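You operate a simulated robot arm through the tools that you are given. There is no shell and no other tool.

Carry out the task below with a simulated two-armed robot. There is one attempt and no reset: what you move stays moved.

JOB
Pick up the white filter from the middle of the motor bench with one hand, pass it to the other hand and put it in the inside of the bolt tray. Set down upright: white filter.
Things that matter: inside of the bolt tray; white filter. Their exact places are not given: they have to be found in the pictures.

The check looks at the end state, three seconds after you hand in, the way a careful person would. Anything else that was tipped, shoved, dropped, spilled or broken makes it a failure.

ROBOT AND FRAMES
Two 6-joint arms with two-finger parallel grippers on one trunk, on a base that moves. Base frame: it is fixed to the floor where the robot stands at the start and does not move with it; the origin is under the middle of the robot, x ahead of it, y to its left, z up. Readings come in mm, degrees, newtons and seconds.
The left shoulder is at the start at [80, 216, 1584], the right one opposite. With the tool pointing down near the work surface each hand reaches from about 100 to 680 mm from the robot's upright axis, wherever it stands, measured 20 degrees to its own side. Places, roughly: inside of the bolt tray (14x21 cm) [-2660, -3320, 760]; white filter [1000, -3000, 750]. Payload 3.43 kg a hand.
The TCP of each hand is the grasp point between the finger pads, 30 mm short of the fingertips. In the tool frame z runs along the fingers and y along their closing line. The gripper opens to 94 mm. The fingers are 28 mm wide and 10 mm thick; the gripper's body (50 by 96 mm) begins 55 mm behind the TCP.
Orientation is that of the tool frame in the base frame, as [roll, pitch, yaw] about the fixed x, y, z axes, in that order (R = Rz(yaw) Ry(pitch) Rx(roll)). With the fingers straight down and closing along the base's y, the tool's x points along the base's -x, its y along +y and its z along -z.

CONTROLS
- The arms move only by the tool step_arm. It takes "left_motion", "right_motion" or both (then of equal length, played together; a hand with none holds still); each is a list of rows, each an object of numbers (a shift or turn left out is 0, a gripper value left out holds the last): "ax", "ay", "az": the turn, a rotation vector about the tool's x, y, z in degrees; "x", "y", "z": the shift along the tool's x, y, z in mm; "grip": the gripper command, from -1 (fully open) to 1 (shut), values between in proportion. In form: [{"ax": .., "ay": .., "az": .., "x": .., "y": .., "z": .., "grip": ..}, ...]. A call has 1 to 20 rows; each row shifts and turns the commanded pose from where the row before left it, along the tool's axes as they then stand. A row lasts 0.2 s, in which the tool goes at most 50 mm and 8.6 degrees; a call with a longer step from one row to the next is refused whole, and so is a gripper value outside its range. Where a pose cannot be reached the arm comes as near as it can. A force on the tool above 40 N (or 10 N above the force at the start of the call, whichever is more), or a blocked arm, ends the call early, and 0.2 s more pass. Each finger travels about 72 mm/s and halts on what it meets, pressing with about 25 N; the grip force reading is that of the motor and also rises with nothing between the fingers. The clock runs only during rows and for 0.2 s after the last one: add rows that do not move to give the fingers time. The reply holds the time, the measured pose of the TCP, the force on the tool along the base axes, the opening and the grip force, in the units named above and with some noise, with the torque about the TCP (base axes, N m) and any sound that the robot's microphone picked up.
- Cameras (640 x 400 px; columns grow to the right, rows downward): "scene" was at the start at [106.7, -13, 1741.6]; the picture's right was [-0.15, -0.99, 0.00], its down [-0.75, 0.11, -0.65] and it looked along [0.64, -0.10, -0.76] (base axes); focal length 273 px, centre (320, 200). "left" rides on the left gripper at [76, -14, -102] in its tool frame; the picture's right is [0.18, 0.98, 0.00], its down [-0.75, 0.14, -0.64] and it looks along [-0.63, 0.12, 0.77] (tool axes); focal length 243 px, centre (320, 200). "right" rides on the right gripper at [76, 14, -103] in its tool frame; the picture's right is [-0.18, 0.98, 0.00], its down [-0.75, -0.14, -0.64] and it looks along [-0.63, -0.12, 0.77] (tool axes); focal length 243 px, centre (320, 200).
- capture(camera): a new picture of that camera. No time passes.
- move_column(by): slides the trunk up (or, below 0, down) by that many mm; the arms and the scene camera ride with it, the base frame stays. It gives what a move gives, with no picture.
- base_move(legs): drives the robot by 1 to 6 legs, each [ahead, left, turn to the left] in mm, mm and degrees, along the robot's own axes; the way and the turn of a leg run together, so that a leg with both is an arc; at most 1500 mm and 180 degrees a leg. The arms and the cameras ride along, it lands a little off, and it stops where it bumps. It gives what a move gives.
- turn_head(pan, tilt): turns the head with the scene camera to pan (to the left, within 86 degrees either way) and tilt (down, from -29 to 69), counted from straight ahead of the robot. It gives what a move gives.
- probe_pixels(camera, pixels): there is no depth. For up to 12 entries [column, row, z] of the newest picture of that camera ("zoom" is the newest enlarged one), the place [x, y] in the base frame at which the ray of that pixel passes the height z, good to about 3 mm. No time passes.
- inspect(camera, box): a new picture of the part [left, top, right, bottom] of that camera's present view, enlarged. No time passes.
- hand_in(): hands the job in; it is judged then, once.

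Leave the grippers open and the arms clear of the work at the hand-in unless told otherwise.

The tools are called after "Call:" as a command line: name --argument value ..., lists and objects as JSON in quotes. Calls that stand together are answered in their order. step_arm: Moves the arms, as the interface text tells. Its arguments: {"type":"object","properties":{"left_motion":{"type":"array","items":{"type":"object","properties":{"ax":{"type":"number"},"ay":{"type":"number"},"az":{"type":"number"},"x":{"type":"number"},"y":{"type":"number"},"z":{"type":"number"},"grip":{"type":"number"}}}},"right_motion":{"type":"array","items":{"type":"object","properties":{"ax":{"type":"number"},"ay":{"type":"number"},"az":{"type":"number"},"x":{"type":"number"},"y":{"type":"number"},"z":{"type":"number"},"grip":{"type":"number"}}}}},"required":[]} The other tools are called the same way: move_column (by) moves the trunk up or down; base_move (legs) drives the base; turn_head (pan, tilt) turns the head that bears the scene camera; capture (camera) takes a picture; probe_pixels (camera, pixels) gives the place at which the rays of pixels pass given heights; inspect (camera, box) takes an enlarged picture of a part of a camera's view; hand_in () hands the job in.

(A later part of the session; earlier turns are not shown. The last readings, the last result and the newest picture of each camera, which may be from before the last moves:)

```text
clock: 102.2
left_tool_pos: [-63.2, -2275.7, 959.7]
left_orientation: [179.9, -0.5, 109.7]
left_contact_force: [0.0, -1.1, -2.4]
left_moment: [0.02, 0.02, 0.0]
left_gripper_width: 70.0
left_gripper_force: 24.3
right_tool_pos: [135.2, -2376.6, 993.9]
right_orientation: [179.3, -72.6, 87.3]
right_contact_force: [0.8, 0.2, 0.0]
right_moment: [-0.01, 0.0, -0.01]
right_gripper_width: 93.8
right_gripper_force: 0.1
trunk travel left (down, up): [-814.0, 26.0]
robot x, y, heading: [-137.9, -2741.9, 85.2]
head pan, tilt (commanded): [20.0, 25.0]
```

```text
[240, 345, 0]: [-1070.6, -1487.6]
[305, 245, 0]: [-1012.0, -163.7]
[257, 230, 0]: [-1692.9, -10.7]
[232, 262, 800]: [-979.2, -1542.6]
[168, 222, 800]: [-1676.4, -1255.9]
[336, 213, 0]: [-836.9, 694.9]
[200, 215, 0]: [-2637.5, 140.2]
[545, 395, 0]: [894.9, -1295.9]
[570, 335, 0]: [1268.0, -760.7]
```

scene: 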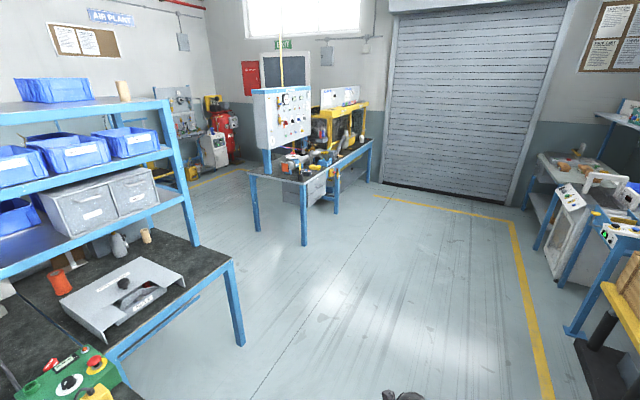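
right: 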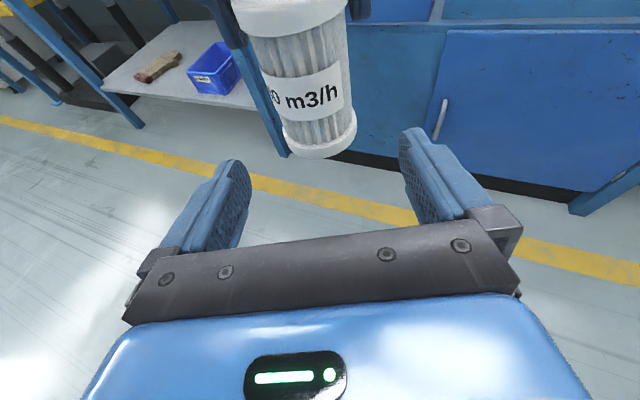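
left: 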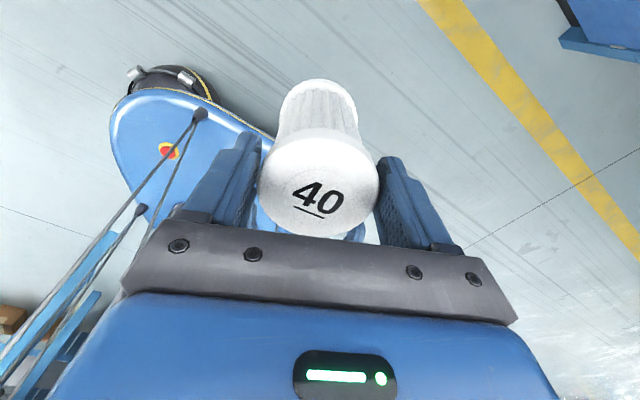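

The gap between the rack end (y≈-1500) and the air bench (y≈-160) is about 1.25 m wide. I'll drive up the aisle to about (20, -900) and turn left toward the gap.

Call:
base_move --legs '[[925, 0, 0], [925, 0, 0], [0, 0, 83]]'

Call:
turn_head --pan 0 --tilt 25

Call:
capture --camera "scene"

```text
clock: 115.1
left_tool_pos: [-440.4, -758.4, 960.6]
left_orientation: [180.0, -0.4, -167.7]
left_contact_force: [-0.4, 0.0, -2.1]
left_moment: [0.0, -0.02, 0.02]
left_gripper_width: 69.7
left_gripper_force: 25.5
right_tool_pos: [-315.3, -573.1, 994.6]
right_orientation: [179.2, -72.5, 169.9]
right_contact_force: [1.1, 0.6, 0.4]
right_moment: [0.0, 0.03, 0.02]
right_gripper_width: 94.2
right_gripper_force: 0.1
trunk travel left (down, up): [-814.0, 26.0]
robot x, y, heading: [12.1, -892.9, 168.0]
head pan, tilt (commanded): [20.0, 25.0]
```

```text
clock: 115.9
left_tool_pos: [-439.8, -757.5, 959.6]
left_orientation: [179.8, -0.5, -167.6]
left_contact_force: [0.2, -0.2, -2.1]
left_moment: [-0.02, 0.02, -0.02]
left_gripper_width: 69.6
left_gripper_force: 25.1
right_tool_pos: [-315.1, -573.3, 994.4]
right_orientation: [179.3, -72.6, 170.1]
right_contact_force: [0.8, -0.6, -0.3]
right_moment: [-0.01, -0.02, 0.02]
right_gripper_width: 93.9
right_gripper_force: 0.0
trunk travel left (down, up): [-814.0, 26.0]
robot x, y, heading: [16.6, -895.7, 168.1]
head pan, tilt (commanded): [0.0, 25.0]
```

```text
taken
```

scene: 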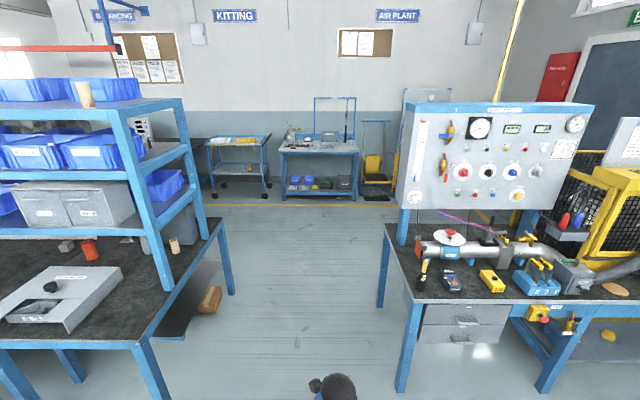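

The gap is clear. I'll probe the rack end, the air bench legs, the carts at the back and the yellow line.

Call:
probe_pixels --camera "scene" --pixels '[[232, 293, 0], [165, 398, 0], [220, 222, 800], [377, 305, 0], [400, 388, 0], [320, 206, 0], [240, 140, 800], [320, 150, 800], [200, 207, 0], [385, 226, 800], [395, 300, 800]]'

```text
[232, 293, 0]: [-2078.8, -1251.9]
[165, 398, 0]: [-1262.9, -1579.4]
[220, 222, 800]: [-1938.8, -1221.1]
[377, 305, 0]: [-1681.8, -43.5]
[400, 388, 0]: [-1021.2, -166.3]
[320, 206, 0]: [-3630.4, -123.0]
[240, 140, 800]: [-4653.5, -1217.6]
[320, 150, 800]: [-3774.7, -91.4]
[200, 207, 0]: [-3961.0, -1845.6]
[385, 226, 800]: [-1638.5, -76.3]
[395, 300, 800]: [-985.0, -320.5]
```

The rack's back corner is near (-2000, -1240) and the second aisle extends to the yellow line at x≈-3700. I'll sidestep 150 mm left to centre on the gap and drive through to about x≈-2850, then turn left down the second aisle.

Call:
base_move --legs '[[0, 150, 0], [1450, 0, 0], [1450, 0, 0], [0, 0, 90]]'

Call:
turn_head --pan 0 --tilt 25

Call:
capture --camera "scene"

Call:
capture --camera "left"

```text
clock: 134.8
left_tool_pos: [-3001.6, -898.7, 959.6]
left_orientation: [179.9, -0.4, -77.9]
left_contact_force: [-0.4, -0.9, -1.3]
left_moment: [0.0, 0.02, 0.02]
left_gripper_width: 69.2
left_gripper_force: 24.9
right_tool_pos: [-3185.7, -772.6, 993.0]
right_orientation: [179.3, -72.6, -100.3]
right_contact_force: [-0.4, 0.7, 0.9]
right_moment: [0.01, 0.01, -0.01]
right_gripper_width: 93.9
right_gripper_force: 0.1
trunk travel left (down, up): [-814.0, 26.0]
robot x, y, heading: [-2862.5, -443.5, -102.2]
head pan, tilt (commanded): [0.0, 25.0]
```

```text
clock: 135.4
left_tool_pos: [-3002.3, -897.3, 959.6]
left_orientation: [179.8, -0.4, -77.8]
left_contact_force: [0.1, 0.3, -1.9]
left_moment: [0.01, 0.01, -0.02]
left_gripper_width: 69.0
left_gripper_force: 24.8
right_tool_pos: [-3185.4, -773.8, 995.0]
right_orientation: [179.4, -72.6, -100.3]
right_contact_force: [-0.7, -0.2, 0.8]
right_moment: [-0.01, -0.04, -0.01]
right_gripper_width: 94.1
right_gripper_force: 0.1
trunk travel left (down, up): [-814.0, 26.0]
robot x, y, heading: [-2865.0, -445.8, -102.5]
head pan, tilt (commanded): [0.0, 25.0]
```

```text
taken
```

scene: 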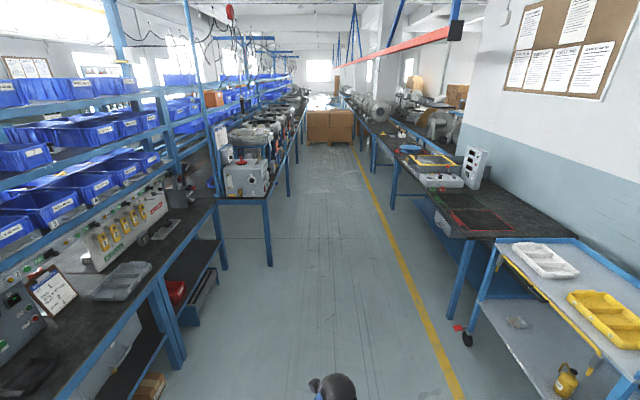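

```text
taken
```

left: 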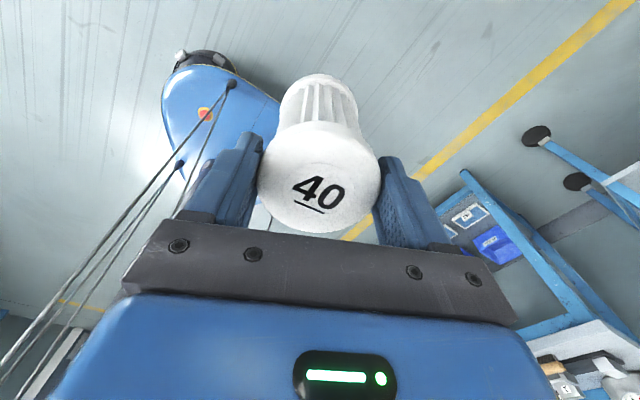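

Through the gap; I now look down the second aisle, filter still firmly held. Candidate trays: a grey tray at (122, 283) on the left bench, others on the cart at right. I'll probe candidate positions and zoom in on the left bench.

Call:
probe_pixels --camera "scene" --pixels '[[122, 283, 770], [245, 190, 770], [265, 198, 770], [215, 205, 770], [545, 260, 770], [605, 315, 770], [432, 162, 770], [250, 165, 770], [270, 265, 0], [180, 365, 0], [460, 390, 0]]'

Call:
inspect --camera "scene" --box '[60, 100, 340, 310]'

```text
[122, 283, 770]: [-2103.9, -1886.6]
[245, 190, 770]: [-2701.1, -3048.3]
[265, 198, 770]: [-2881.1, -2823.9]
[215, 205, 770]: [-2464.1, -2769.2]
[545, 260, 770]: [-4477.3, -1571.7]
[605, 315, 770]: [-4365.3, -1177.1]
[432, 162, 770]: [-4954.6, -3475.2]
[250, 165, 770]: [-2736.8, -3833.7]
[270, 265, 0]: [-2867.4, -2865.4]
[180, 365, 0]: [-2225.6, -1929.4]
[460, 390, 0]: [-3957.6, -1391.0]
```

```text
1.90 times, centred on (200, 205) of scene
```

zoom: 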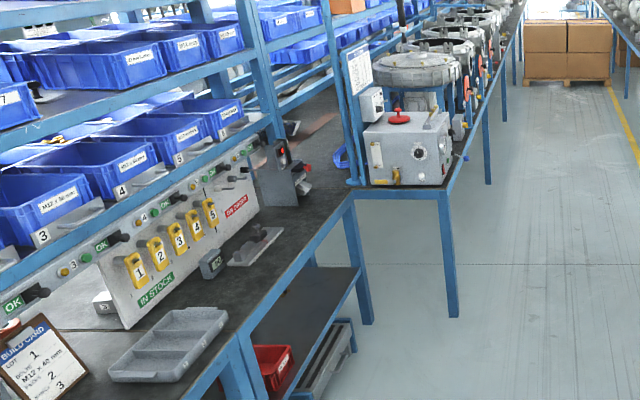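

The left bench holds a grey compartment tray near (-2104, -1887), but the described place is [-2660, -3320], on the pump bench further down. I'll drive ~1700 mm further and look there before deciding.

Call:
base_move --legs '[[0, -100, 0], [850, 0, 0], [850, 0, 0]]'

Call:
turn_head --pan 45 --tilt 30

Call:
capture --camera "scene"

```text
clock: 144.7
left_tool_pos: [-3470.1, -2519.6, 960.1]
left_orientation: [180.0, -0.4, -78.4]
left_contact_force: [0.4, 0.4, -1.4]
left_moment: [-0.01, 0.05, -0.02]
left_gripper_width: 68.8
left_gripper_force: 25.1
right_tool_pos: [-3651.1, -2392.1, 994.6]
right_orientation: [179.2, -72.5, -101.0]
right_contact_force: [-0.3, -0.2, -0.3]
right_moment: [0.0, -0.03, -0.03]
right_gripper_width: 94.1
right_gripper_force: 0.0
trunk travel left (down, up): [-814.0, 26.0]
robot x, y, heading: [-3326.4, -2068.6, -102.8]
head pan, tilt (commanded): [0.0, 25.0]
```

```text
clock: 145.8
left_tool_pos: [-3469.2, -2520.2, 959.4]
left_orientation: [179.8, -0.4, -78.4]
left_contact_force: [0.3, 0.1, -2.7]
left_moment: [0.02, -0.03, 0.01]
left_gripper_width: 68.8
left_gripper_force: 24.6
right_tool_pos: [-3650.4, -2393.1, 994.3]
right_orientation: [179.2, -72.6, -100.8]
right_contact_force: [0.2, 0.8, 0.5]
right_moment: [-0.03, 0.01, 0.02]
right_gripper_width: 94.2
right_gripper_force: 0.1
trunk travel left (down, up): [-814.0, 26.0]
robot x, y, heading: [-3326.6, -2071.2, -102.8]
head pan, tilt (commanded): [45.0, 30.0]
```

```text
taken
```

scene: 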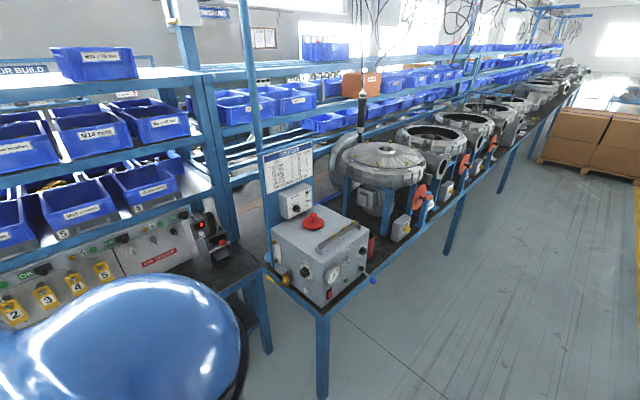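

I see a grey pump unit and cast housings along the bench, no tray yet. I'll probe which pixels correspond to the stated place and zoom there.

Call:
probe_pixels --camera "scene" --pixels '[[320, 260, 760], [360, 240, 760], [400, 220, 760], [385, 190, 760], [300, 200, 760], [420, 240, 760], [270, 270, 800], [240, 280, 800]]'

Call:
inspect --camera "scene" --box '[230, 120, 470, 320]'

```text
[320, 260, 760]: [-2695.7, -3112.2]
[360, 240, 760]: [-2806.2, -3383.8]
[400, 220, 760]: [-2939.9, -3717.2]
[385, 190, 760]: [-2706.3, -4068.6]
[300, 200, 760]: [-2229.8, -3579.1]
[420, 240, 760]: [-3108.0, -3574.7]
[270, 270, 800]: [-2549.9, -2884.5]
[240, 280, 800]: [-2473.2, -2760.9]
```

```text
2.00 times, centred on (350, 220) of scene
```

zoom: 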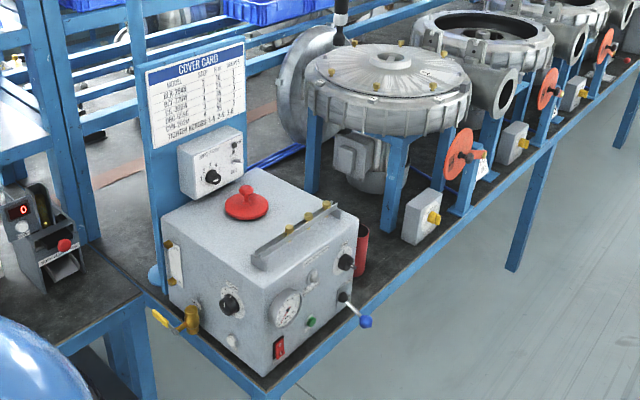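

The spot [-2660, -3320] lies just behind the grey unit, hidden from here. I'll drive ~1050 mm further with an 80 mm sidestep away from the bench, then turn left to face it.

Call:
base_move --legs '[[0, -80, 0], [1050, 0, 0]]'

Call:
turn_head --pan 60 --tilt 35

Call:
capture --camera "scene"

```text
clock: 151.9
left_tool_pos: [-3782.0, -3523.9, 959.6]
left_orientation: [179.8, -0.3, -78.5]
left_contact_force: [-0.5, 0.1, -0.3]
left_moment: [-0.01, -0.01, -0.01]
left_gripper_width: 68.9
left_gripper_force: 25.5
right_tool_pos: [-3964.2, -3396.2, 994.6]
right_orientation: [179.3, -72.6, -100.9]
right_contact_force: [-0.5, -0.4, 0.0]
right_moment: [0.01, 0.0, -0.02]
right_gripper_width: 94.2
right_gripper_force: 0.0
trunk travel left (down, up): [-814.0, 26.0]
robot x, y, heading: [-3640.2, -3077.1, -102.8]
head pan, tilt (commanded): [45.0, 30.0]
```

```text
clock: 152.7
left_tool_pos: [-3782.8, -3524.8, 959.5]
left_orientation: [179.9, -0.4, -78.4]
left_contact_force: [-0.2, 0.4, -1.9]
left_moment: [-0.01, 0.04, 0.0]
left_gripper_width: 68.8
left_gripper_force: 24.9
right_tool_pos: [-3965.2, -3397.5, 994.4]
right_orientation: [179.2, -72.7, -100.9]
right_contact_force: [0.4, 0.0, 0.3]
right_moment: [0.01, -0.02, 0.01]
right_gripper_width: 93.8
right_gripper_force: 0.1
trunk travel left (down, up): [-814.0, 26.0]
robot x, y, heading: [-3638.1, -3070.5, -102.7]
head pan, tilt (commanded): [60.0, 35.0]
```

```text
taken
```

scene: 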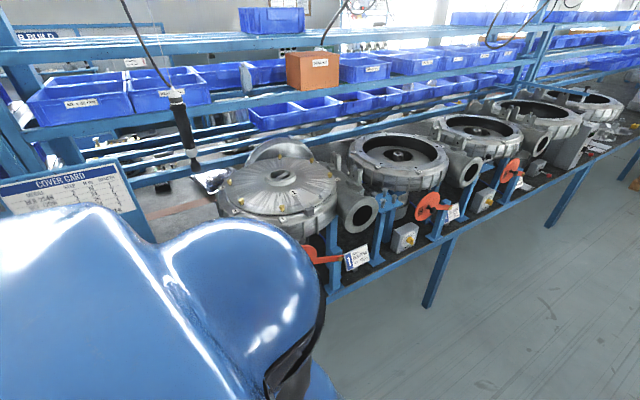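

My shoulder hides the spot. There's ~690 mm to the bench edge, enough to turn; I'll turn left 91° to face the bench.

Call:
base_move --legs '[[0, 0, 91]]'

Call:
turn_head --pan 0 --tilt 35

Call:
capture --camera "scene"

```text
clock: 156.9
left_tool_pos: [-3185.4, -3209.6, 959.2]
left_orientation: [179.9, -0.4, 12.2]
left_contact_force: [-0.6, -0.9, -2.5]
left_moment: [0.01, 0.0, 0.0]
left_gripper_width: 68.3
left_gripper_force: 24.6
right_tool_pos: [-3311.7, -3393.6, 994.5]
right_orientation: [179.2, -72.6, -10.2]
right_contact_force: [0.0, 0.1, -0.2]
right_moment: [-0.01, -0.01, 0.03]
right_gripper_width: 94.0
right_gripper_force: 0.1
trunk travel left (down, up): [-814.0, 26.0]
robot x, y, heading: [-3640.8, -3070.2, -12.0]
head pan, tilt (commanded): [60.0, 35.0]
```

```text
clock: 158.2
left_tool_pos: [-3185.0, -3210.4, 958.4]
left_orientation: [180.0, -0.5, 12.2]
left_contact_force: [0.1, -0.4, -1.9]
left_moment: [0.0, -0.01, 0.03]
left_gripper_width: 68.2
left_gripper_force: 25.4
right_tool_pos: [-3310.4, -3394.0, 993.9]
right_orientation: [179.1, -72.7, -10.2]
right_contact_force: [0.2, -0.3, -0.4]
right_moment: [-0.04, -0.02, 0.03]
right_gripper_width: 93.8
right_gripper_force: 0.1
trunk travel left (down, up): [-814.0, 26.0]
robot x, y, heading: [-3639.7, -3073.5, -12.2]
head pan, tilt (commanded): [0.0, 35.0]
```

```text
taken
```

scene: 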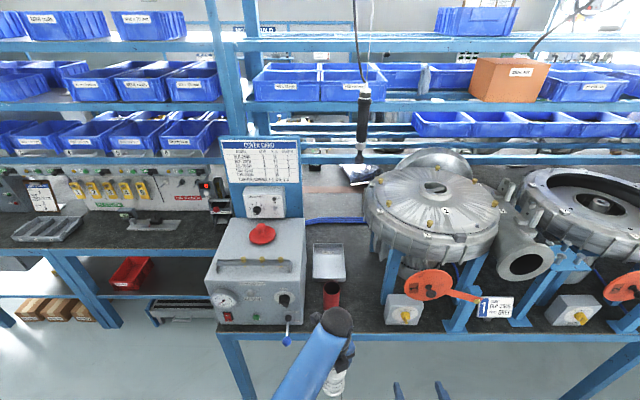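

There it is: a small light-grey open tray at (328, 262), between the grey unit and the big cover housing, with a red cup in front at (331, 293). I'll zoom in.

Call:
inspect --camera "scene" --box '[270, 205, 430, 325]'

Call:
probe_pixels --camera "scene" --pixels '[[328, 262, 800], [331, 305, 800], [230, 330, 800], [328, 277, 800], [328, 245, 800], [312, 262, 800], [345, 262, 800]]'

```text
3.33 times, centred on (350, 265) of scene
```

zoom: 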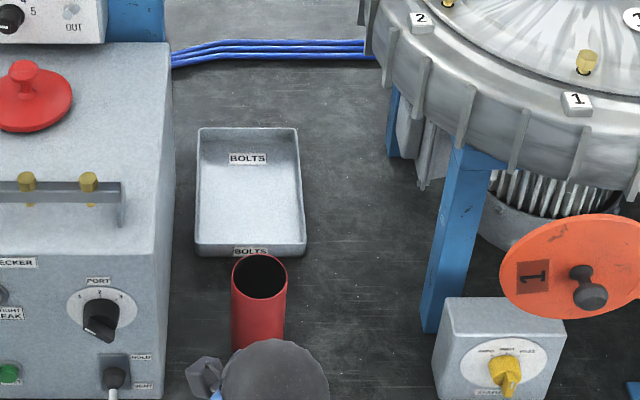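

```text
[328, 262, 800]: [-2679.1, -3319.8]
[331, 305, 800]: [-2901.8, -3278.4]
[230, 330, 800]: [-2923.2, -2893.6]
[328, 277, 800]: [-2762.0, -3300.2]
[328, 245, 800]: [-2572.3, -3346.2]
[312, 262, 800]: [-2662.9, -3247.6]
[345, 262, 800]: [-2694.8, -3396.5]
```

The tray is labelled "BOLTS", empty, near (-2675, -3323). The red cup stands between me and it, so I need its height. I'll view from the right and left hand cameras.

Call:
capture --camera "right"

Call:
capture --camera "left"

```text
taken
```

right: 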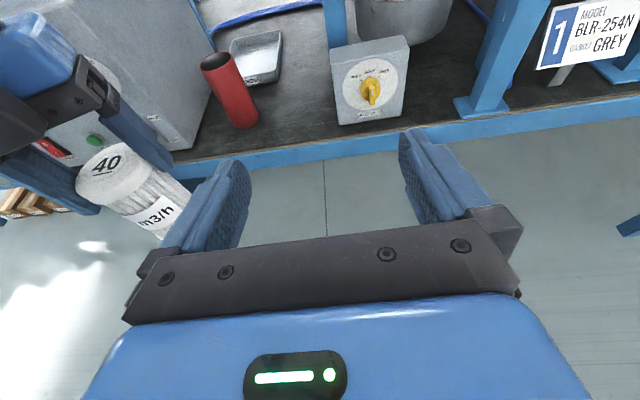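

```text
taken
```

left: 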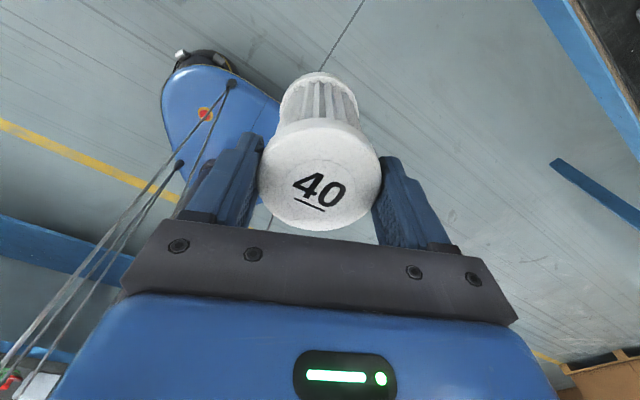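

The right camera gives a good side view: red tube at (230, 90), tray behind it at (257, 58). I'll zoom here and probe against the scene view.

Call:
inspect --camera "right" --box '[180, 10, 372, 130]'

```text
3.33 times, centred on (276, 70) of right
```

zoom: 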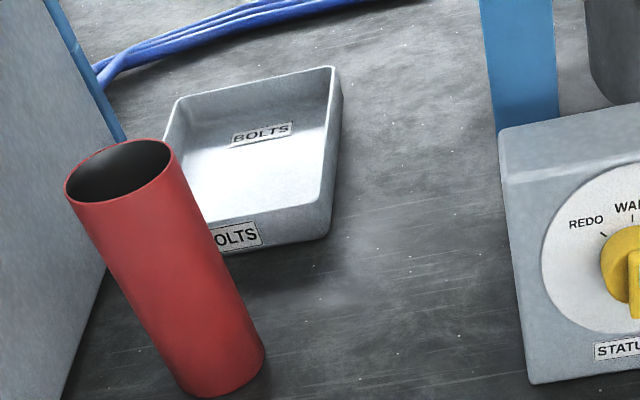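

I'll probe the tube's base and top centres, tray rim corners and bench features from this zoom at candidate heights.

Call:
probe_pixels --camera "zoom" --pixels '[[222, 368, 790], [222, 368, 805], [120, 170, 920], [120, 170, 940], [120, 170, 960], [329, 238, 790], [329, 238, 805], [332, 68, 830], [177, 98, 830], [325, 205, 830], [525, 380, 805], [558, 105, 805]]'

Call:
probe_pixels --camera "scene" --pixels '[[332, 288, 900], [332, 288, 920], [332, 288, 940], [332, 288, 960], [345, 281, 790], [345, 281, 805], [344, 244, 830], [313, 244, 830], [312, 278, 830], [345, 278, 830]]'

```text
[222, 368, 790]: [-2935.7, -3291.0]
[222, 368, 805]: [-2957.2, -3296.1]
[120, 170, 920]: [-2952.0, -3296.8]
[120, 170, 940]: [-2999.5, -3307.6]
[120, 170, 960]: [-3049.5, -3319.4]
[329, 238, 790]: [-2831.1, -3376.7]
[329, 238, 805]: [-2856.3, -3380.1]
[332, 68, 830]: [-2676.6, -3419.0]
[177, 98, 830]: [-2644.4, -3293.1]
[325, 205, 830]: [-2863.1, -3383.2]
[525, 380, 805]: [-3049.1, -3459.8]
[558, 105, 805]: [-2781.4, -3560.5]
```

```text
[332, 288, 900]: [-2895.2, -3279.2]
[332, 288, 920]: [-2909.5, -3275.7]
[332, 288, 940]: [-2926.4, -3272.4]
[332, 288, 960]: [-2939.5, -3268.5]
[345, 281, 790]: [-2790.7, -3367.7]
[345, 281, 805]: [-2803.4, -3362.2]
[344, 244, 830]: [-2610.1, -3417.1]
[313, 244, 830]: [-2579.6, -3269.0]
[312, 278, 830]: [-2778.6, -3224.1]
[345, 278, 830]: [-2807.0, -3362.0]
```

Cross-checking both views, the bench here is lower: z≈750, with the tube top near z≈894 at (-2888, -3280). So the tray floor is about z≈760, as stated. I'll re-probe the tray rim corners at z≈775–785 from both cameras.

Call:
probe_pixels --camera "zoom" --pixels '[[332, 68, 770], [332, 68, 785], [177, 98, 770], [177, 98, 785], [328, 210, 770], [328, 210, 785], [329, 238, 750], [222, 368, 750], [525, 380, 750], [558, 105, 750]]'

Call:
inspect --camera "scene" --box '[290, 230, 370, 290]'

```text
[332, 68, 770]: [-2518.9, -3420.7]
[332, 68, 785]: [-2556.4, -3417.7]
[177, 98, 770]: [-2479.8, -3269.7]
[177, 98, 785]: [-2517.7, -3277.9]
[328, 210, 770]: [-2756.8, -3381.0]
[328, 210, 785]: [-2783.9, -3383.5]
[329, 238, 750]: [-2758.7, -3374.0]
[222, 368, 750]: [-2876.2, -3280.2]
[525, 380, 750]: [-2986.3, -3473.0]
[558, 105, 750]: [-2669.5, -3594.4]
```

```text
6.67 times, centred on (330, 260) of scene
```

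zoom: 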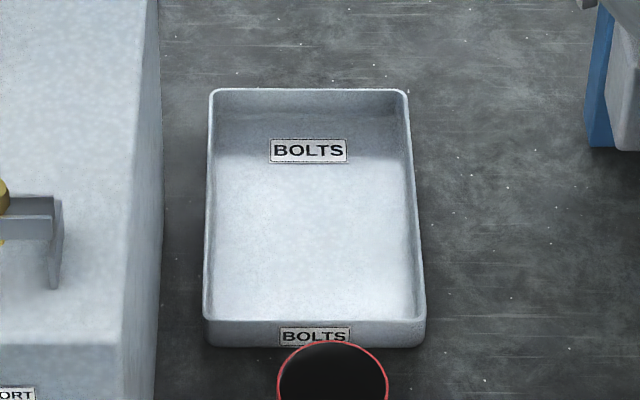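

Clear view of the empty tray. I'll probe its four rim corners and the front bottom edge in this zoom.

Call:
probe_pixels --camera "zoom" --pixels '[[210, 90, 780], [407, 90, 780], [203, 320, 780], [425, 320, 780], [205, 346, 750], [424, 346, 750], [222, 155, 757], [398, 155, 757], [315, 225, 757], [332, 345, 894], [333, 375, 894], [160, 380, 750]]'

```text
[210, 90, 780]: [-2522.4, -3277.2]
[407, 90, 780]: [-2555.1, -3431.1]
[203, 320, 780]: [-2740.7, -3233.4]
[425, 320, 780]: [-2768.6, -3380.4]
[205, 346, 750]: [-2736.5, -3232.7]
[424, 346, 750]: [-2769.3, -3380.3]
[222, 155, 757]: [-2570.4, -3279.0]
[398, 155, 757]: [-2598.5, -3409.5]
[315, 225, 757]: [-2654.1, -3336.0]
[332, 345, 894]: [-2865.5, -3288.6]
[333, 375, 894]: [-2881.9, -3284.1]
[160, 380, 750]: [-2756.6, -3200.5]
```

Tray outer corners: back-left (-2522,-3277), back-right (-2555,-3431), front-left (-2741,-3233), front-right (-2769,-3380), wall ~30 mm; centre ≈ (-2647, -3330). I also notice a hanging tool at (363, 100–185). By comparing two views it may hang near (-2830, -3390) — I must know exactly where. I'll zoom on it.

Call:
inspect --camera "scene" --box '[290, 60, 450, 200]'

```text
2.86 times, centred on (370, 130) of scene
```

zoom: 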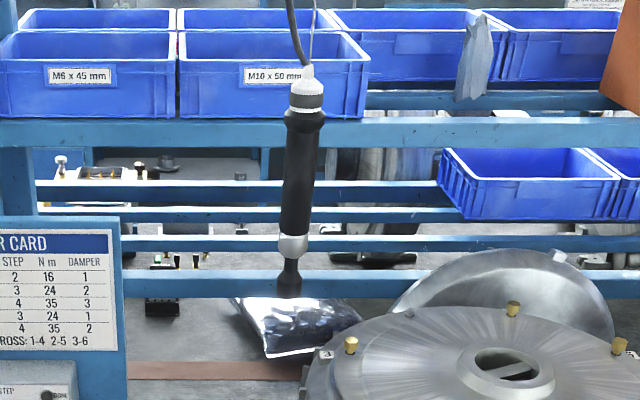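

The driver hangs over the bench; its tip is at pixel (359, 164), but my depth estimate is uncertain. I'll strafe 200 mm right (free aisle, and I want the tray left of my centre anyway) and triangulate it again.

Call:
base_move --legs '[[0, -200, 0]]'

Call:
inspect --camera "scene" --box '[240, 60, 400, 200]'

Call:
capture --camera "scene"

```text
clock: 159.8
left_tool_pos: [-3228.0, -3399.6, 960.1]
left_orientation: [179.7, -0.3, 12.3]
left_contact_force: [0.7, 0.4, -2.4]
left_moment: [-0.01, -0.03, 0.02]
left_gripper_width: 68.3
left_gripper_force: 25.1
right_tool_pos: [-3351.3, -3583.8, 995.4]
right_orientation: [178.5, -72.6, -9.4]
right_contact_force: [0.3, 0.4, 0.5]
right_moment: [-0.02, 0.02, -0.01]
right_gripper_width: 94.0
right_gripper_force: 0.0
trunk travel left (down, up): [-814.0, 26.0]
robot x, y, heading: [-3681.1, -3266.0, -12.3]
head pan, tilt (commanded): [0.0, 35.0]
```

```text
2.86 times, centred on (320, 130) of scene
```

zoom: 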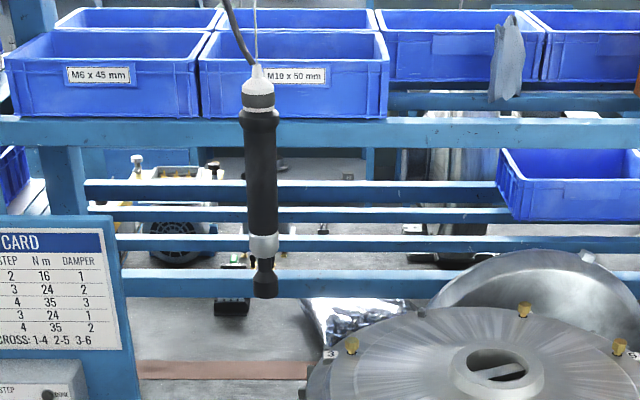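

```text
taken
```

scene: 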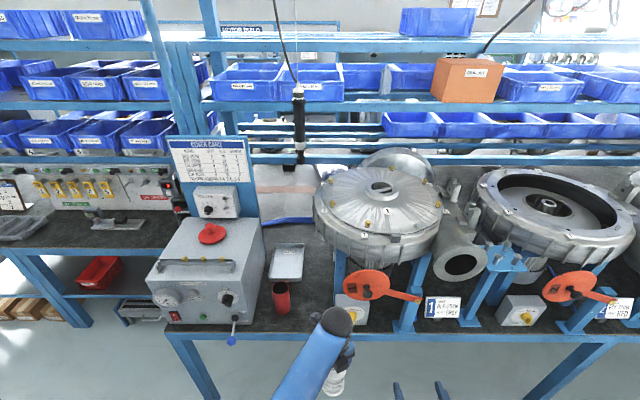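

The lateral shift gives the driver tip at about (-2760, -3400, z≈1313): 80 mm in front of and ~90 mm to the right of the place spot, and higher than my wrist will be — I'll keep the forearm to the left of it. Now I'll raise the trunk the last 25 mm and lift the filter as high as fingers-down allows.

Call:
move_column --by 25

Call:
step_arm --left_motion '[{"z": -15}, {"z": -15}, {"z": -15}, {"z": -12}, {}]'

```text
clock: 160.5
left_tool_pos: [-3227.4, -3401.1, 984.7]
left_orientation: [179.9, -0.3, 12.5]
left_contact_force: [-0.3, 0.1, -2.8]
left_moment: [-0.05, 0.01, 0.03]
left_gripper_width: 68.0
left_gripper_force: 24.8
right_tool_pos: [-3352.2, -3584.6, 1020.6]
right_orientation: [179.0, -72.5, -9.9]
right_contact_force: [0.9, 0.1, -0.7]
right_moment: [0.03, -0.02, 0.04]
right_gripper_width: 93.9
right_gripper_force: 0.1
trunk travel left (down, up): [-839.0, 1.0]
robot x, y, heading: [-3684.1, -3267.2, -12.2]
head pan, tilt (commanded): [0.0, 35.0]
```

```text
clock: 161.7
left_tool_pos: [-3228.0, -3402.7, 1042.0]
left_orientation: [179.9, -0.4, 12.3]
left_contact_force: [0.1, 0.5, -0.8]
left_moment: [0.01, 0.02, 0.02]
left_gripper_width: 68.4
left_gripper_force: 25.1
right_tool_pos: [-3353.3, -3587.9, 1021.0]
right_orientation: [179.1, -72.5, -10.1]
right_contact_force: [-0.3, 0.1, -0.1]
right_moment: [0.0, -0.02, 0.04]
right_gripper_width: 94.2
right_gripper_force: 0.1
trunk travel left (down, up): [-839.0, 1.0]
robot x, y, heading: [-3683.5, -3267.5, -12.3]
head pan, tilt (commanded): [0.0, 35.0]
```

Reached z=1042 (filter bottom ≈ 933, 40 mm above the tube top). Now I'll extend the left hand forward to about 660 mm ahead of my axis and 40 mm left of centre, still in front of the bench.

Call:
step_arm --left_motion '[{"x": 33.8, "y": 1.9}, {"x": 33.8, "y": 1.9}, {"x": 33.8, "y": 1.9}, {"x": 33.8, "y": 1.9}, {"x": 33.8, "y": 1.9}, {"x": 33.8, "y": 1.9}, {}]'

Call:
capture --camera "scene"

Call:
capture --camera "right"

```text
clock: 163.3
left_tool_pos: [-3027.7, -3371.9, 1042.7]
left_orientation: [179.9, -0.4, 12.3]
left_contact_force: [-0.5, 0.4, -2.3]
left_moment: [-0.01, -0.01, 0.04]
left_gripper_width: 68.3
left_gripper_force: 25.2
right_tool_pos: [-3352.3, -3588.1, 1019.1]
right_orientation: [179.2, -72.5, -10.1]
right_contact_force: [-0.4, 0.6, 0.6]
right_moment: [0.01, -0.01, -0.03]
right_gripper_width: 93.9
right_gripper_force: 0.0
trunk travel left (down, up): [-839.0, 1.0]
robot x, y, heading: [-3684.8, -3266.1, -12.1]
head pan, tilt (commanded): [0.0, 35.0]
```

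```text
taken
```

scene: 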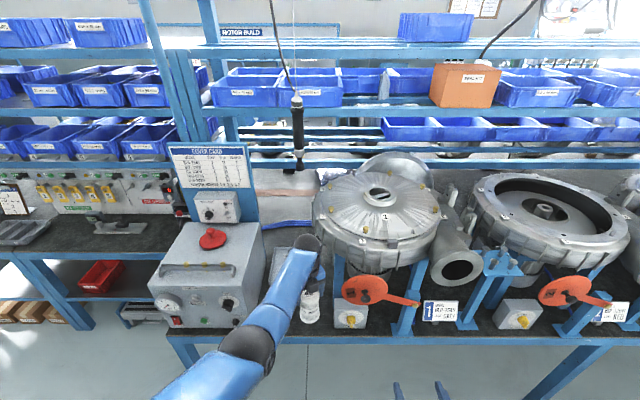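

```text
taken
```

right: 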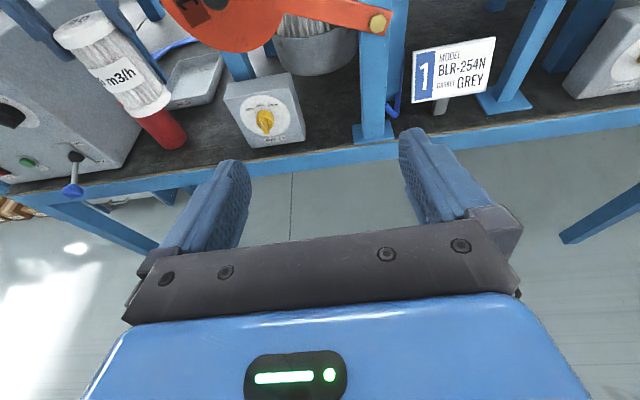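

Reached 665 mm ahead. I'll extend 40 mm more and pull the right hand back 60 mm and up 40 mm so it stays clear of the orange hand-wheel and bench front when I drive in.

Call:
step_arm --left_motion '[{"x": 18.2, "y": 8.3}, {"x": 18.2, "y": 8.3}, {}]' --right_motion '[{"x": 9.75, "z": -34.7}, {"x": 9.75, "z": -34.7}, {}]'

```text
clock: 163.9
left_tool_pos: [-2999.5, -3374.5, 1045.8]
left_orientation: [-180.0, -0.2, 12.4]
left_contact_force: [-0.2, 0.7, -2.6]
left_moment: [-0.04, -0.01, 0.02]
left_gripper_width: 68.2
left_gripper_force: 25.1
left hand out of reach, approached as far as the arm can: row 2
right_tool_pos: [-3335.5, -3543.8, 1094.7]
right_orientation: [154.9, -78.9, 28.0]
right_contact_force: [-0.1, 0.2, 0.0]
right_moment: [-0.03, 0.01, 0.0]
right_gripper_width: 94.4
right_gripper_force: 0.0
trunk travel left (down, up): [-839.0, 1.0]
robot x, y, heading: [-3679.8, -3266.1, -11.9]
head pan, tilt (commanded): [0.0, 35.0]
stopped in row 3 (right hand): the arm was blocked; the commanded pose is now the measured one
```

The right hand got nudged into a slightly turned pose at (-3335, -3544, 1095), still horizontal and in free space; the left is at its forward limit (690 mm). I'll look and probe how far the housing and the orange wheel stick out toward me.

Call:
capture --camera "scene"

Call:
capture --camera "right"

Call:
probe_pixels --camera "scene" --pixels '[[375, 262, 950], [375, 240, 1030], [318, 225, 1000], [365, 290, 900], [365, 275, 930], [415, 300, 900], [350, 320, 850], [210, 238, 1000], [265, 228, 1000], [245, 300, 850], [235, 330, 752]]'

```text
taken
```

scene: 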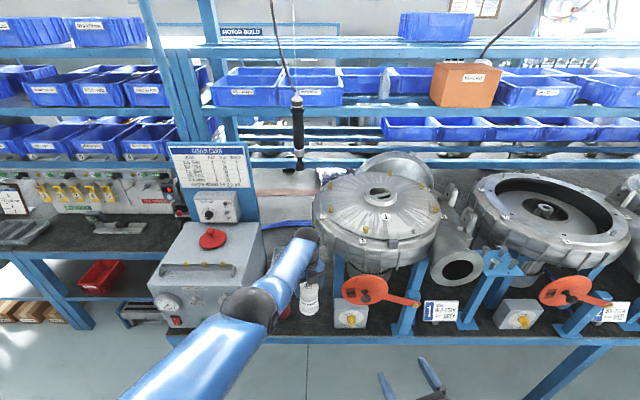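

```text
taken
```

right: 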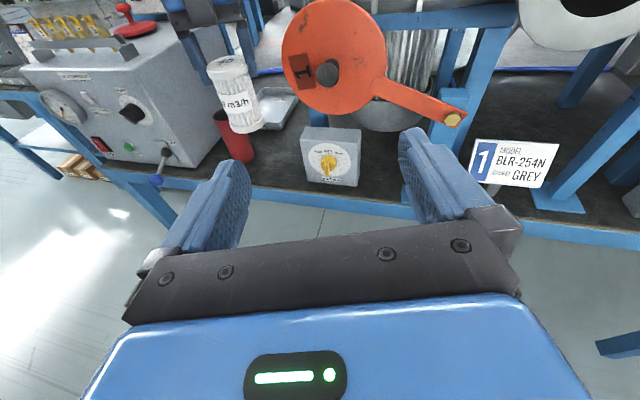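

```text
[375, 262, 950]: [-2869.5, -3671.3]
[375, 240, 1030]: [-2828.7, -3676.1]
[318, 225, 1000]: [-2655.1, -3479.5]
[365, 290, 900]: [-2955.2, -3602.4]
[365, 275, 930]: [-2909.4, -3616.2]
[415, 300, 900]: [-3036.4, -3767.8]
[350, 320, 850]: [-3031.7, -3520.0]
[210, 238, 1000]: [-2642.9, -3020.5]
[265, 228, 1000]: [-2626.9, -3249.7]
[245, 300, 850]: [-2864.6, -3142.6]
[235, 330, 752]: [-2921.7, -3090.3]
```

I'll double-check two critical heights using known positions: the filter's bottom (under the left TCP) and the tube's top.

Call:
inspect --camera "right" --box '[180, 40, 340, 180]'

Call:
probe_pixels --camera "scene" --pixels '[[309, 312, 920], [309, 312, 935], [309, 312, 950], [309, 283, 1035], [309, 283, 1050]]'

```text
2.86 times, centred on (260, 110) of right
```

zoom: 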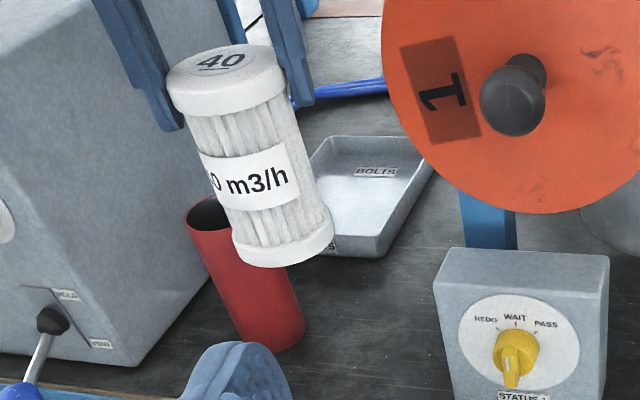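

```text
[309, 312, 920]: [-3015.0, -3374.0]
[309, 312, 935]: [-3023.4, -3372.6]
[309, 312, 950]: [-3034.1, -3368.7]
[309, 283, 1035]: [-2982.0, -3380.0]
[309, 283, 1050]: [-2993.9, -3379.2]
```

I'll probe the filter base centre (zoom (283, 245)) and tube top (205, 215) / base (270, 330) in this right-hand zoom.

Call:
probe_pixels --camera "zoom" --pixels '[[283, 245, 920], [283, 245, 935], [283, 245, 950], [222, 65, 1035], [222, 65, 1050], [205, 215, 880], [205, 215, 895], [205, 215, 910], [270, 330, 745], [270, 330, 755], [480, 370, 752]]'

```text
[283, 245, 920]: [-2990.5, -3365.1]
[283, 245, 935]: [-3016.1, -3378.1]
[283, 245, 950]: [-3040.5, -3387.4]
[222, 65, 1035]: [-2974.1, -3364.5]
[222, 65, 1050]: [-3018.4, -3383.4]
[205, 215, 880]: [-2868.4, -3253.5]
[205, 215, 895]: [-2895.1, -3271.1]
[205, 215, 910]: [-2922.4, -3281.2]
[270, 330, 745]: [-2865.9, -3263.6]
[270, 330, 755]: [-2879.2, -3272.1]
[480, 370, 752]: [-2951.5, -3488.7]
```

Heights confirmed: filter bottom ≈ 930, tube top ≈ 893 → ~37 mm clearance. Before driving in, I'll tuck the right arm: move it right and down a bit, then swing the fingers down (ay −8 × 9), all in the free aisle.

Call:
step_arm --right_motion '[{"y": 30, "x": -25}, {"y": 30, "x": -25}, {"y": 30, "x": -25}, {"ay": -8}, {"ay": -8}, {"ay": -8}, {"ay": -8}, {"ay": -8}, {"ay": -8}, {"ay": -8}, {"ay": -8}, {"ay": -8}]'

Call:
turn_head --pan -10 --tilt 50

Call:
capture --camera "scene"

```text
clock: 164.4
left_tool_pos: [-2999.3, -3375.2, 1045.7]
left_orientation: [-179.9, -0.1, 12.2]
left_contact_force: [-0.4, -0.2, -2.3]
left_moment: [-0.03, 0.0, -0.02]
left_gripper_width: 68.1
left_gripper_force: 25.0
right_tool_pos: [-3331.0, -3509.2, 1062.8]
right_orientation: [158.9, -78.6, 37.4]
right_contact_force: [-0.7, 0.2, -0.2]
right_moment: [-0.01, 0.0, -0.02]
right_gripper_width: 93.9
right_gripper_force: 0.0
trunk travel left (down, up): [-839.0, 1.0]
robot x, y, heading: [-3680.0, -3266.8, -11.8]
head pan, tilt (commanded): [0.0, 35.0]
stopped in row 2 (right hand): the arm was blocked; the commanded pose is now the measured one
```

```text
clock: 165.2
left_tool_pos: [-3000.2, -3375.2, 1047.0]
left_orientation: [179.9, -0.3, 12.4]
left_contact_force: [0.0, 0.0, -1.6]
left_moment: [0.01, -0.06, -0.01]
left_gripper_width: 68.5
left_gripper_force: 24.9
right_tool_pos: [-3331.7, -3508.5, 1063.3]
right_orientation: [159.0, -78.7, 37.6]
right_contact_force: [0.6, -0.6, 0.0]
right_moment: [-0.03, 0.03, 0.02]
right_gripper_width: 94.0
right_gripper_force: 0.1
trunk travel left (down, up): [-839.0, 1.0]
robot x, y, heading: [-3683.1, -3267.9, -12.1]
head pan, tilt (commanded): [-10.0, 50.0]
```

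```text
taken
```

scene: 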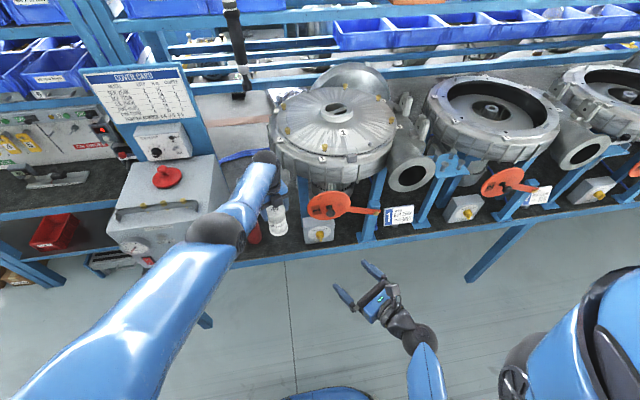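

The right arm is folded against a limit. I'll unfold it by moving it forward along its fingers (free space, bench edge still ~280 mm away), lower it, then swing it down.

Call:
step_arm --right_motion '[{"z": 30}, {"z": 30}, {"z": 30}, {"x": -30}, {"x": -30}, {}]'

```text
clock: 166.6
left_tool_pos: [-3000.5, -3374.3, 1045.2]
left_orientation: [-180.0, -0.4, 12.3]
left_contact_force: [0.1, 0.2, -1.1]
left_moment: [0.01, 0.02, -0.01]
left_gripper_width: 68.2
left_gripper_force: 24.7
right_tool_pos: [-3255.0, -3490.0, 988.7]
right_orientation: [158.9, -78.6, 37.5]
right_contact_force: [0.1, -0.9, 0.6]
right_moment: [-0.01, 0.0, -0.02]
right_gripper_width: 94.2
right_gripper_force: 0.1
trunk travel left (down, up): [-839.0, 1.0]
robot x, y, heading: [-3679.3, -3265.2, -12.5]
head pan, tilt (commanded): [-10.0, 50.0]
```

Unfolded to (-3255, -3490, 989). Now I'll swing the fingers down (ay −8 × 8).

Call:
step_arm --right_motion '[{"ay": -8}, {"ay": -8}, {"ay": -8}, {"ay": -8}, {"ay": -8}, {"ay": -8}, {"ay": -8}, {"ay": -8}, {}]'

```text
clock: 168.6
left_tool_pos: [-2999.2, -3374.9, 1046.8]
left_orientation: [179.9, -0.4, 12.3]
left_contact_force: [0.6, 0.4, -1.8]
left_moment: [0.01, 0.01, 0.01]
left_gripper_width: 68.2
left_gripper_force: 25.3
right_tool_pos: [-3257.0, -3490.1, 987.3]
right_orientation: [175.8, -15.2, 17.7]
right_contact_force: [1.1, -0.1, 0.0]
right_moment: [0.01, 0.01, 0.01]
right_gripper_width: 94.0
right_gripper_force: 0.1
trunk travel left (down, up): [-839.0, 1.0]
robot x, y, heading: [-3679.6, -3264.4, -12.2]
head pan, tilt (commanded): [-10.0, 50.0]
```

Nearly vertical now. I'll finish the swing and bring this hand back and out to the right side.

Call:
step_arm --right_motion '[{"ay": -7.5}, {"ay": -7.5}, {"x": -32, "y": 9}, {"x": -32, "y": 9}, {"x": -32, "y": 9}, {"x": -32, "y": 9}, {"x": -32, "y": 9}, {"x": -32, "y": 9}, {"x": -32, "y": 9}, {}]'

Call:
capture --camera "scene"

```text
clock: 170.8
left_tool_pos: [-3000.7, -3373.7, 1046.9]
left_orientation: [-179.9, -0.3, 12.3]
left_contact_force: [0.9, -0.4, -2.8]
left_moment: [0.02, 0.0, -0.02]
left_gripper_width: 68.1
left_gripper_force: 24.1
right_tool_pos: [-3453.8, -3615.7, 992.2]
right_orientation: [175.9, -0.4, 16.7]
right_contact_force: [0.2, 0.9, 0.0]
right_moment: [0.04, -0.02, 0.01]
right_gripper_width: 94.2
right_gripper_force: 0.0
trunk travel left (down, up): [-839.0, 1.0]
robot x, y, heading: [-3679.2, -3266.4, -12.0]
head pan, tilt (commanded): [-10.0, 50.0]
```

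```text
taken
```

scene: 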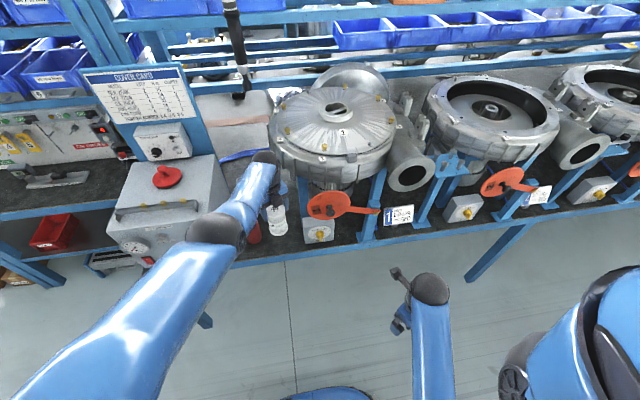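

The right hand is tucked at my side. My left arm is nearly straight at this reach, so I'll retract it 40 mm (to leave room to reach down), and pull the right hand further back 80 mm.

Call:
step_arm --left_motion '[{"x": -18.2, "y": -8.3}, {"x": -18.2, "y": -8.3}, {}, {}]' --right_motion '[{"x": -27}, {"x": -27}, {"x": -27}, {}]'

```text
clock: 171.6
left_tool_pos: [-3039.9, -3365.8, 1045.1]
left_orientation: [-179.9, -0.2, 12.3]
left_contact_force: [-0.1, 0.1, -1.7]
left_moment: [-0.01, -0.02, 0.0]
left_gripper_width: 68.2
left_gripper_force: 25.1
right_tool_pos: [-3466.3, -3630.7, 1005.0]
right_orientation: [172.2, -2.1, 29.8]
right_contact_force: [0.1, -0.6, 0.5]
right_moment: [0.0, 0.04, 0.02]
right_gripper_width: 93.9
right_gripper_force: 0.1
trunk travel left (down, up): [-839.0, 1.0]
robot x, y, heading: [-3681.7, -3265.6, -12.1]
head pan, tilt (commanded): [-10.0, 50.0]
stopped in row 4 (right hand): the arm was blocked; the commanded pose is now the measured one
```

The right hand's camera still faces forward. I'll roll that hand back 170° (undoing the earlier flip) so its camera faces my body and nothing sticks out toward the bench.

Call:
step_arm --right_motion '[{"x": 15, "z": 10}, {"az": -8.5}, {"az": -8.5}, {"az": -8.5}, {"az": -8.5}, {"az": -8.5}, {"az": -8.5}, {"az": -8.5}, {"az": -8.5}, {"az": -8.5}, {"az": -8.5}, {"az": -8.5}, {"az": -8.5}, {"az": -8.5}, {"az": -8.5}, {"az": -8.5}, {"az": -8.5}, {"az": -8.5}, {"az": -8.5}, {"az": -8.5}]'

Call:
capture --camera "scene"

```text
clock: 175.8
left_tool_pos: [-3039.3, -3365.9, 1047.8]
left_orientation: [180.0, -0.3, 12.2]
left_contact_force: [0.5, 0.2, -1.9]
left_moment: [0.01, -0.03, -0.04]
left_gripper_width: 68.0
left_gripper_force: 24.9
right_tool_pos: [-3454.0, -3624.5, 996.6]
right_orientation: [-173.2, 4.5, -168.9]
right_contact_force: [-0.3, 0.4, 0.0]
right_moment: [0.01, 0.03, 0.0]
right_gripper_width: 94.1
right_gripper_force: 0.1
trunk travel left (down, up): [-839.0, 1.0]
robot x, y, heading: [-3683.3, -3263.1, -12.1]
head pan, tilt (commanded): [-10.0, 50.0]
```

```text
taken
```

scene: 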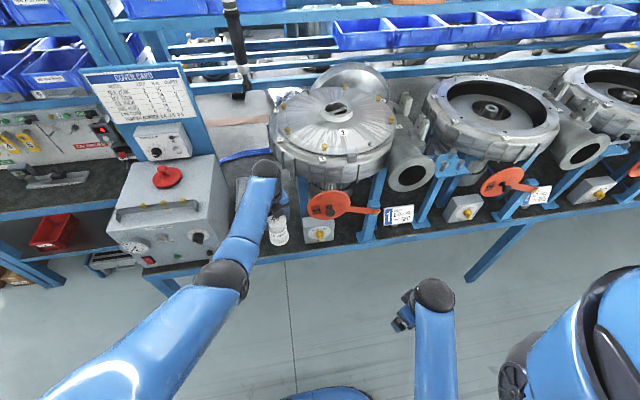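

Good. I'll pull the right hand back another 45 mm, then make the approach: strafe left and drive forward so the filter ends above the tray centre. First the retract.

Call:
step_arm --right_motion '[{"x": 22}, {"x": 22}, {}]'

```text
clock: 176.8
left_tool_pos: [-3041.5, -3365.8, 1045.9]
left_orientation: [-179.9, -0.3, 12.2]
left_contact_force: [0.8, -1.4, -2.1]
left_moment: [0.01, 0.02, -0.05]
left_gripper_width: 68.4
left_gripper_force: 24.9
right_tool_pos: [-3457.7, -3630.2, 1005.8]
right_orientation: [-170.5, 6.6, -161.5]
right_contact_force: [0.0, -0.4, -0.2]
right_moment: [0.02, 0.0, 0.01]
right_gripper_width: 93.9
right_gripper_force: 0.1
trunk travel left (down, up): [-839.0, 1.0]
robot x, y, heading: [-3684.8, -3264.5, -11.9]
head pan, tilt (commanded): [-10.0, 50.0]
stopped in row 3 (right hand): the arm was blocked; the commanded pose is now the measured one
```

I'll extend the left hand 25 mm again (a compromise), then strafe left 117 mm and drive forward 200 mm, stopping before the tray to check.

Call:
step_arm --left_motion '[{"x": 22.7, "y": 10.4}, {}, {}]'

Call:
base_move --legs '[[0, 117, 0], [180, 0, 0]]'

Call:
turn_head --pan -5 --tilt 45

Call:
capture --camera "scene"

Call:
capture --camera "left"

```text
clock: 177.6
left_tool_pos: [-3016.0, -3371.6, 1048.3]
left_orientation: [-179.9, -0.3, 12.2]
left_contact_force: [-0.8, 0.8, -2.0]
left_moment: [-0.02, -0.02, 0.0]
left_gripper_width: 68.2
left_gripper_force: 25.0
right_tool_pos: [-3457.9, -3628.7, 1006.4]
right_orientation: [-170.4, 6.7, -161.6]
right_contact_force: [-0.1, 0.0, -0.6]
right_moment: [-0.02, -0.04, 0.0]
right_gripper_width: 94.2
right_gripper_force: 0.0
trunk travel left (down, up): [-839.0, 1.0]
robot x, y, heading: [-3683.5, -3266.5, -12.1]
head pan, tilt (commanded): [-10.0, 50.0]
```

```text
clock: 179.9
left_tool_pos: [-2815.7, -3289.0, 1049.7]
left_orientation: [179.8, -0.3, 12.5]
left_contact_force: [-0.7, 0.2, -1.5]
left_moment: [-0.05, 0.0, -0.02]
left_gripper_width: 68.1
left_gripper_force: 24.9
right_tool_pos: [-3256.2, -3550.6, 1007.4]
right_orientation: [-170.2, 6.9, -161.5]
right_contact_force: [-0.4, 0.1, 0.2]
right_moment: [0.0, -0.06, 0.02]
right_gripper_width: 94.0
right_gripper_force: 0.0
trunk travel left (down, up): [-839.0, 1.0]
robot x, y, heading: [-3481.7, -3187.0, -11.7]
head pan, tilt (commanded): [-10.0, 50.0]
```

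```text
clock: 180.6
left_tool_pos: [-2814.9, -3290.7, 1048.4]
left_orientation: [180.0, -0.3, 12.4]
left_contact_force: [-0.5, -0.2, -1.6]
left_moment: [0.01, -0.02, 0.0]
left_gripper_width: 68.5
left_gripper_force: 25.9
right_tool_pos: [-3254.7, -3550.3, 1007.6]
right_orientation: [-170.4, 6.7, -161.3]
right_contact_force: [-0.1, 0.8, -0.4]
right_moment: [0.04, 0.02, 0.0]
right_gripper_width: 94.2
right_gripper_force: 0.0
trunk travel left (down, up): [-839.0, 1.0]
robot x, y, heading: [-3482.7, -3188.2, -11.9]
head pan, tilt (commanded): [-5.0, 45.0]
```

```text
taken
```

scene: 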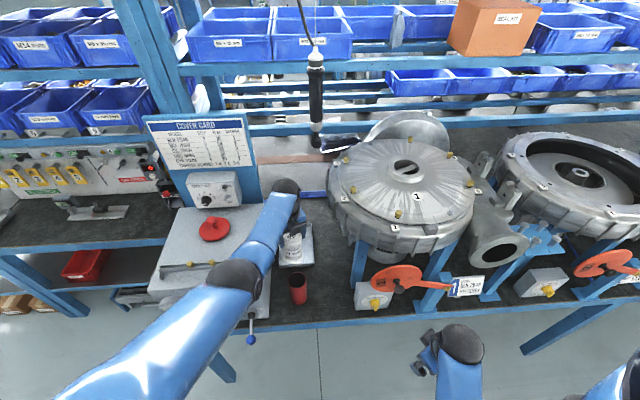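

```text
taken
```

left: 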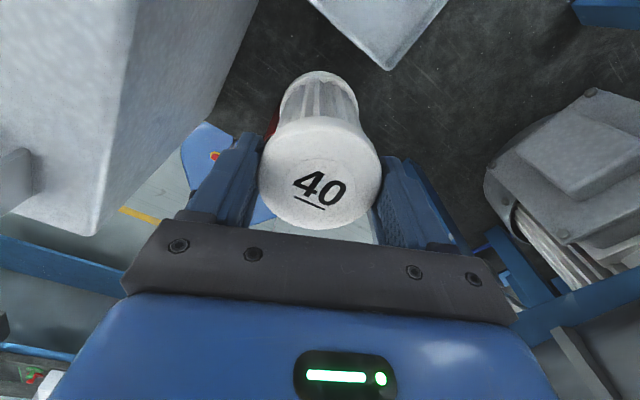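

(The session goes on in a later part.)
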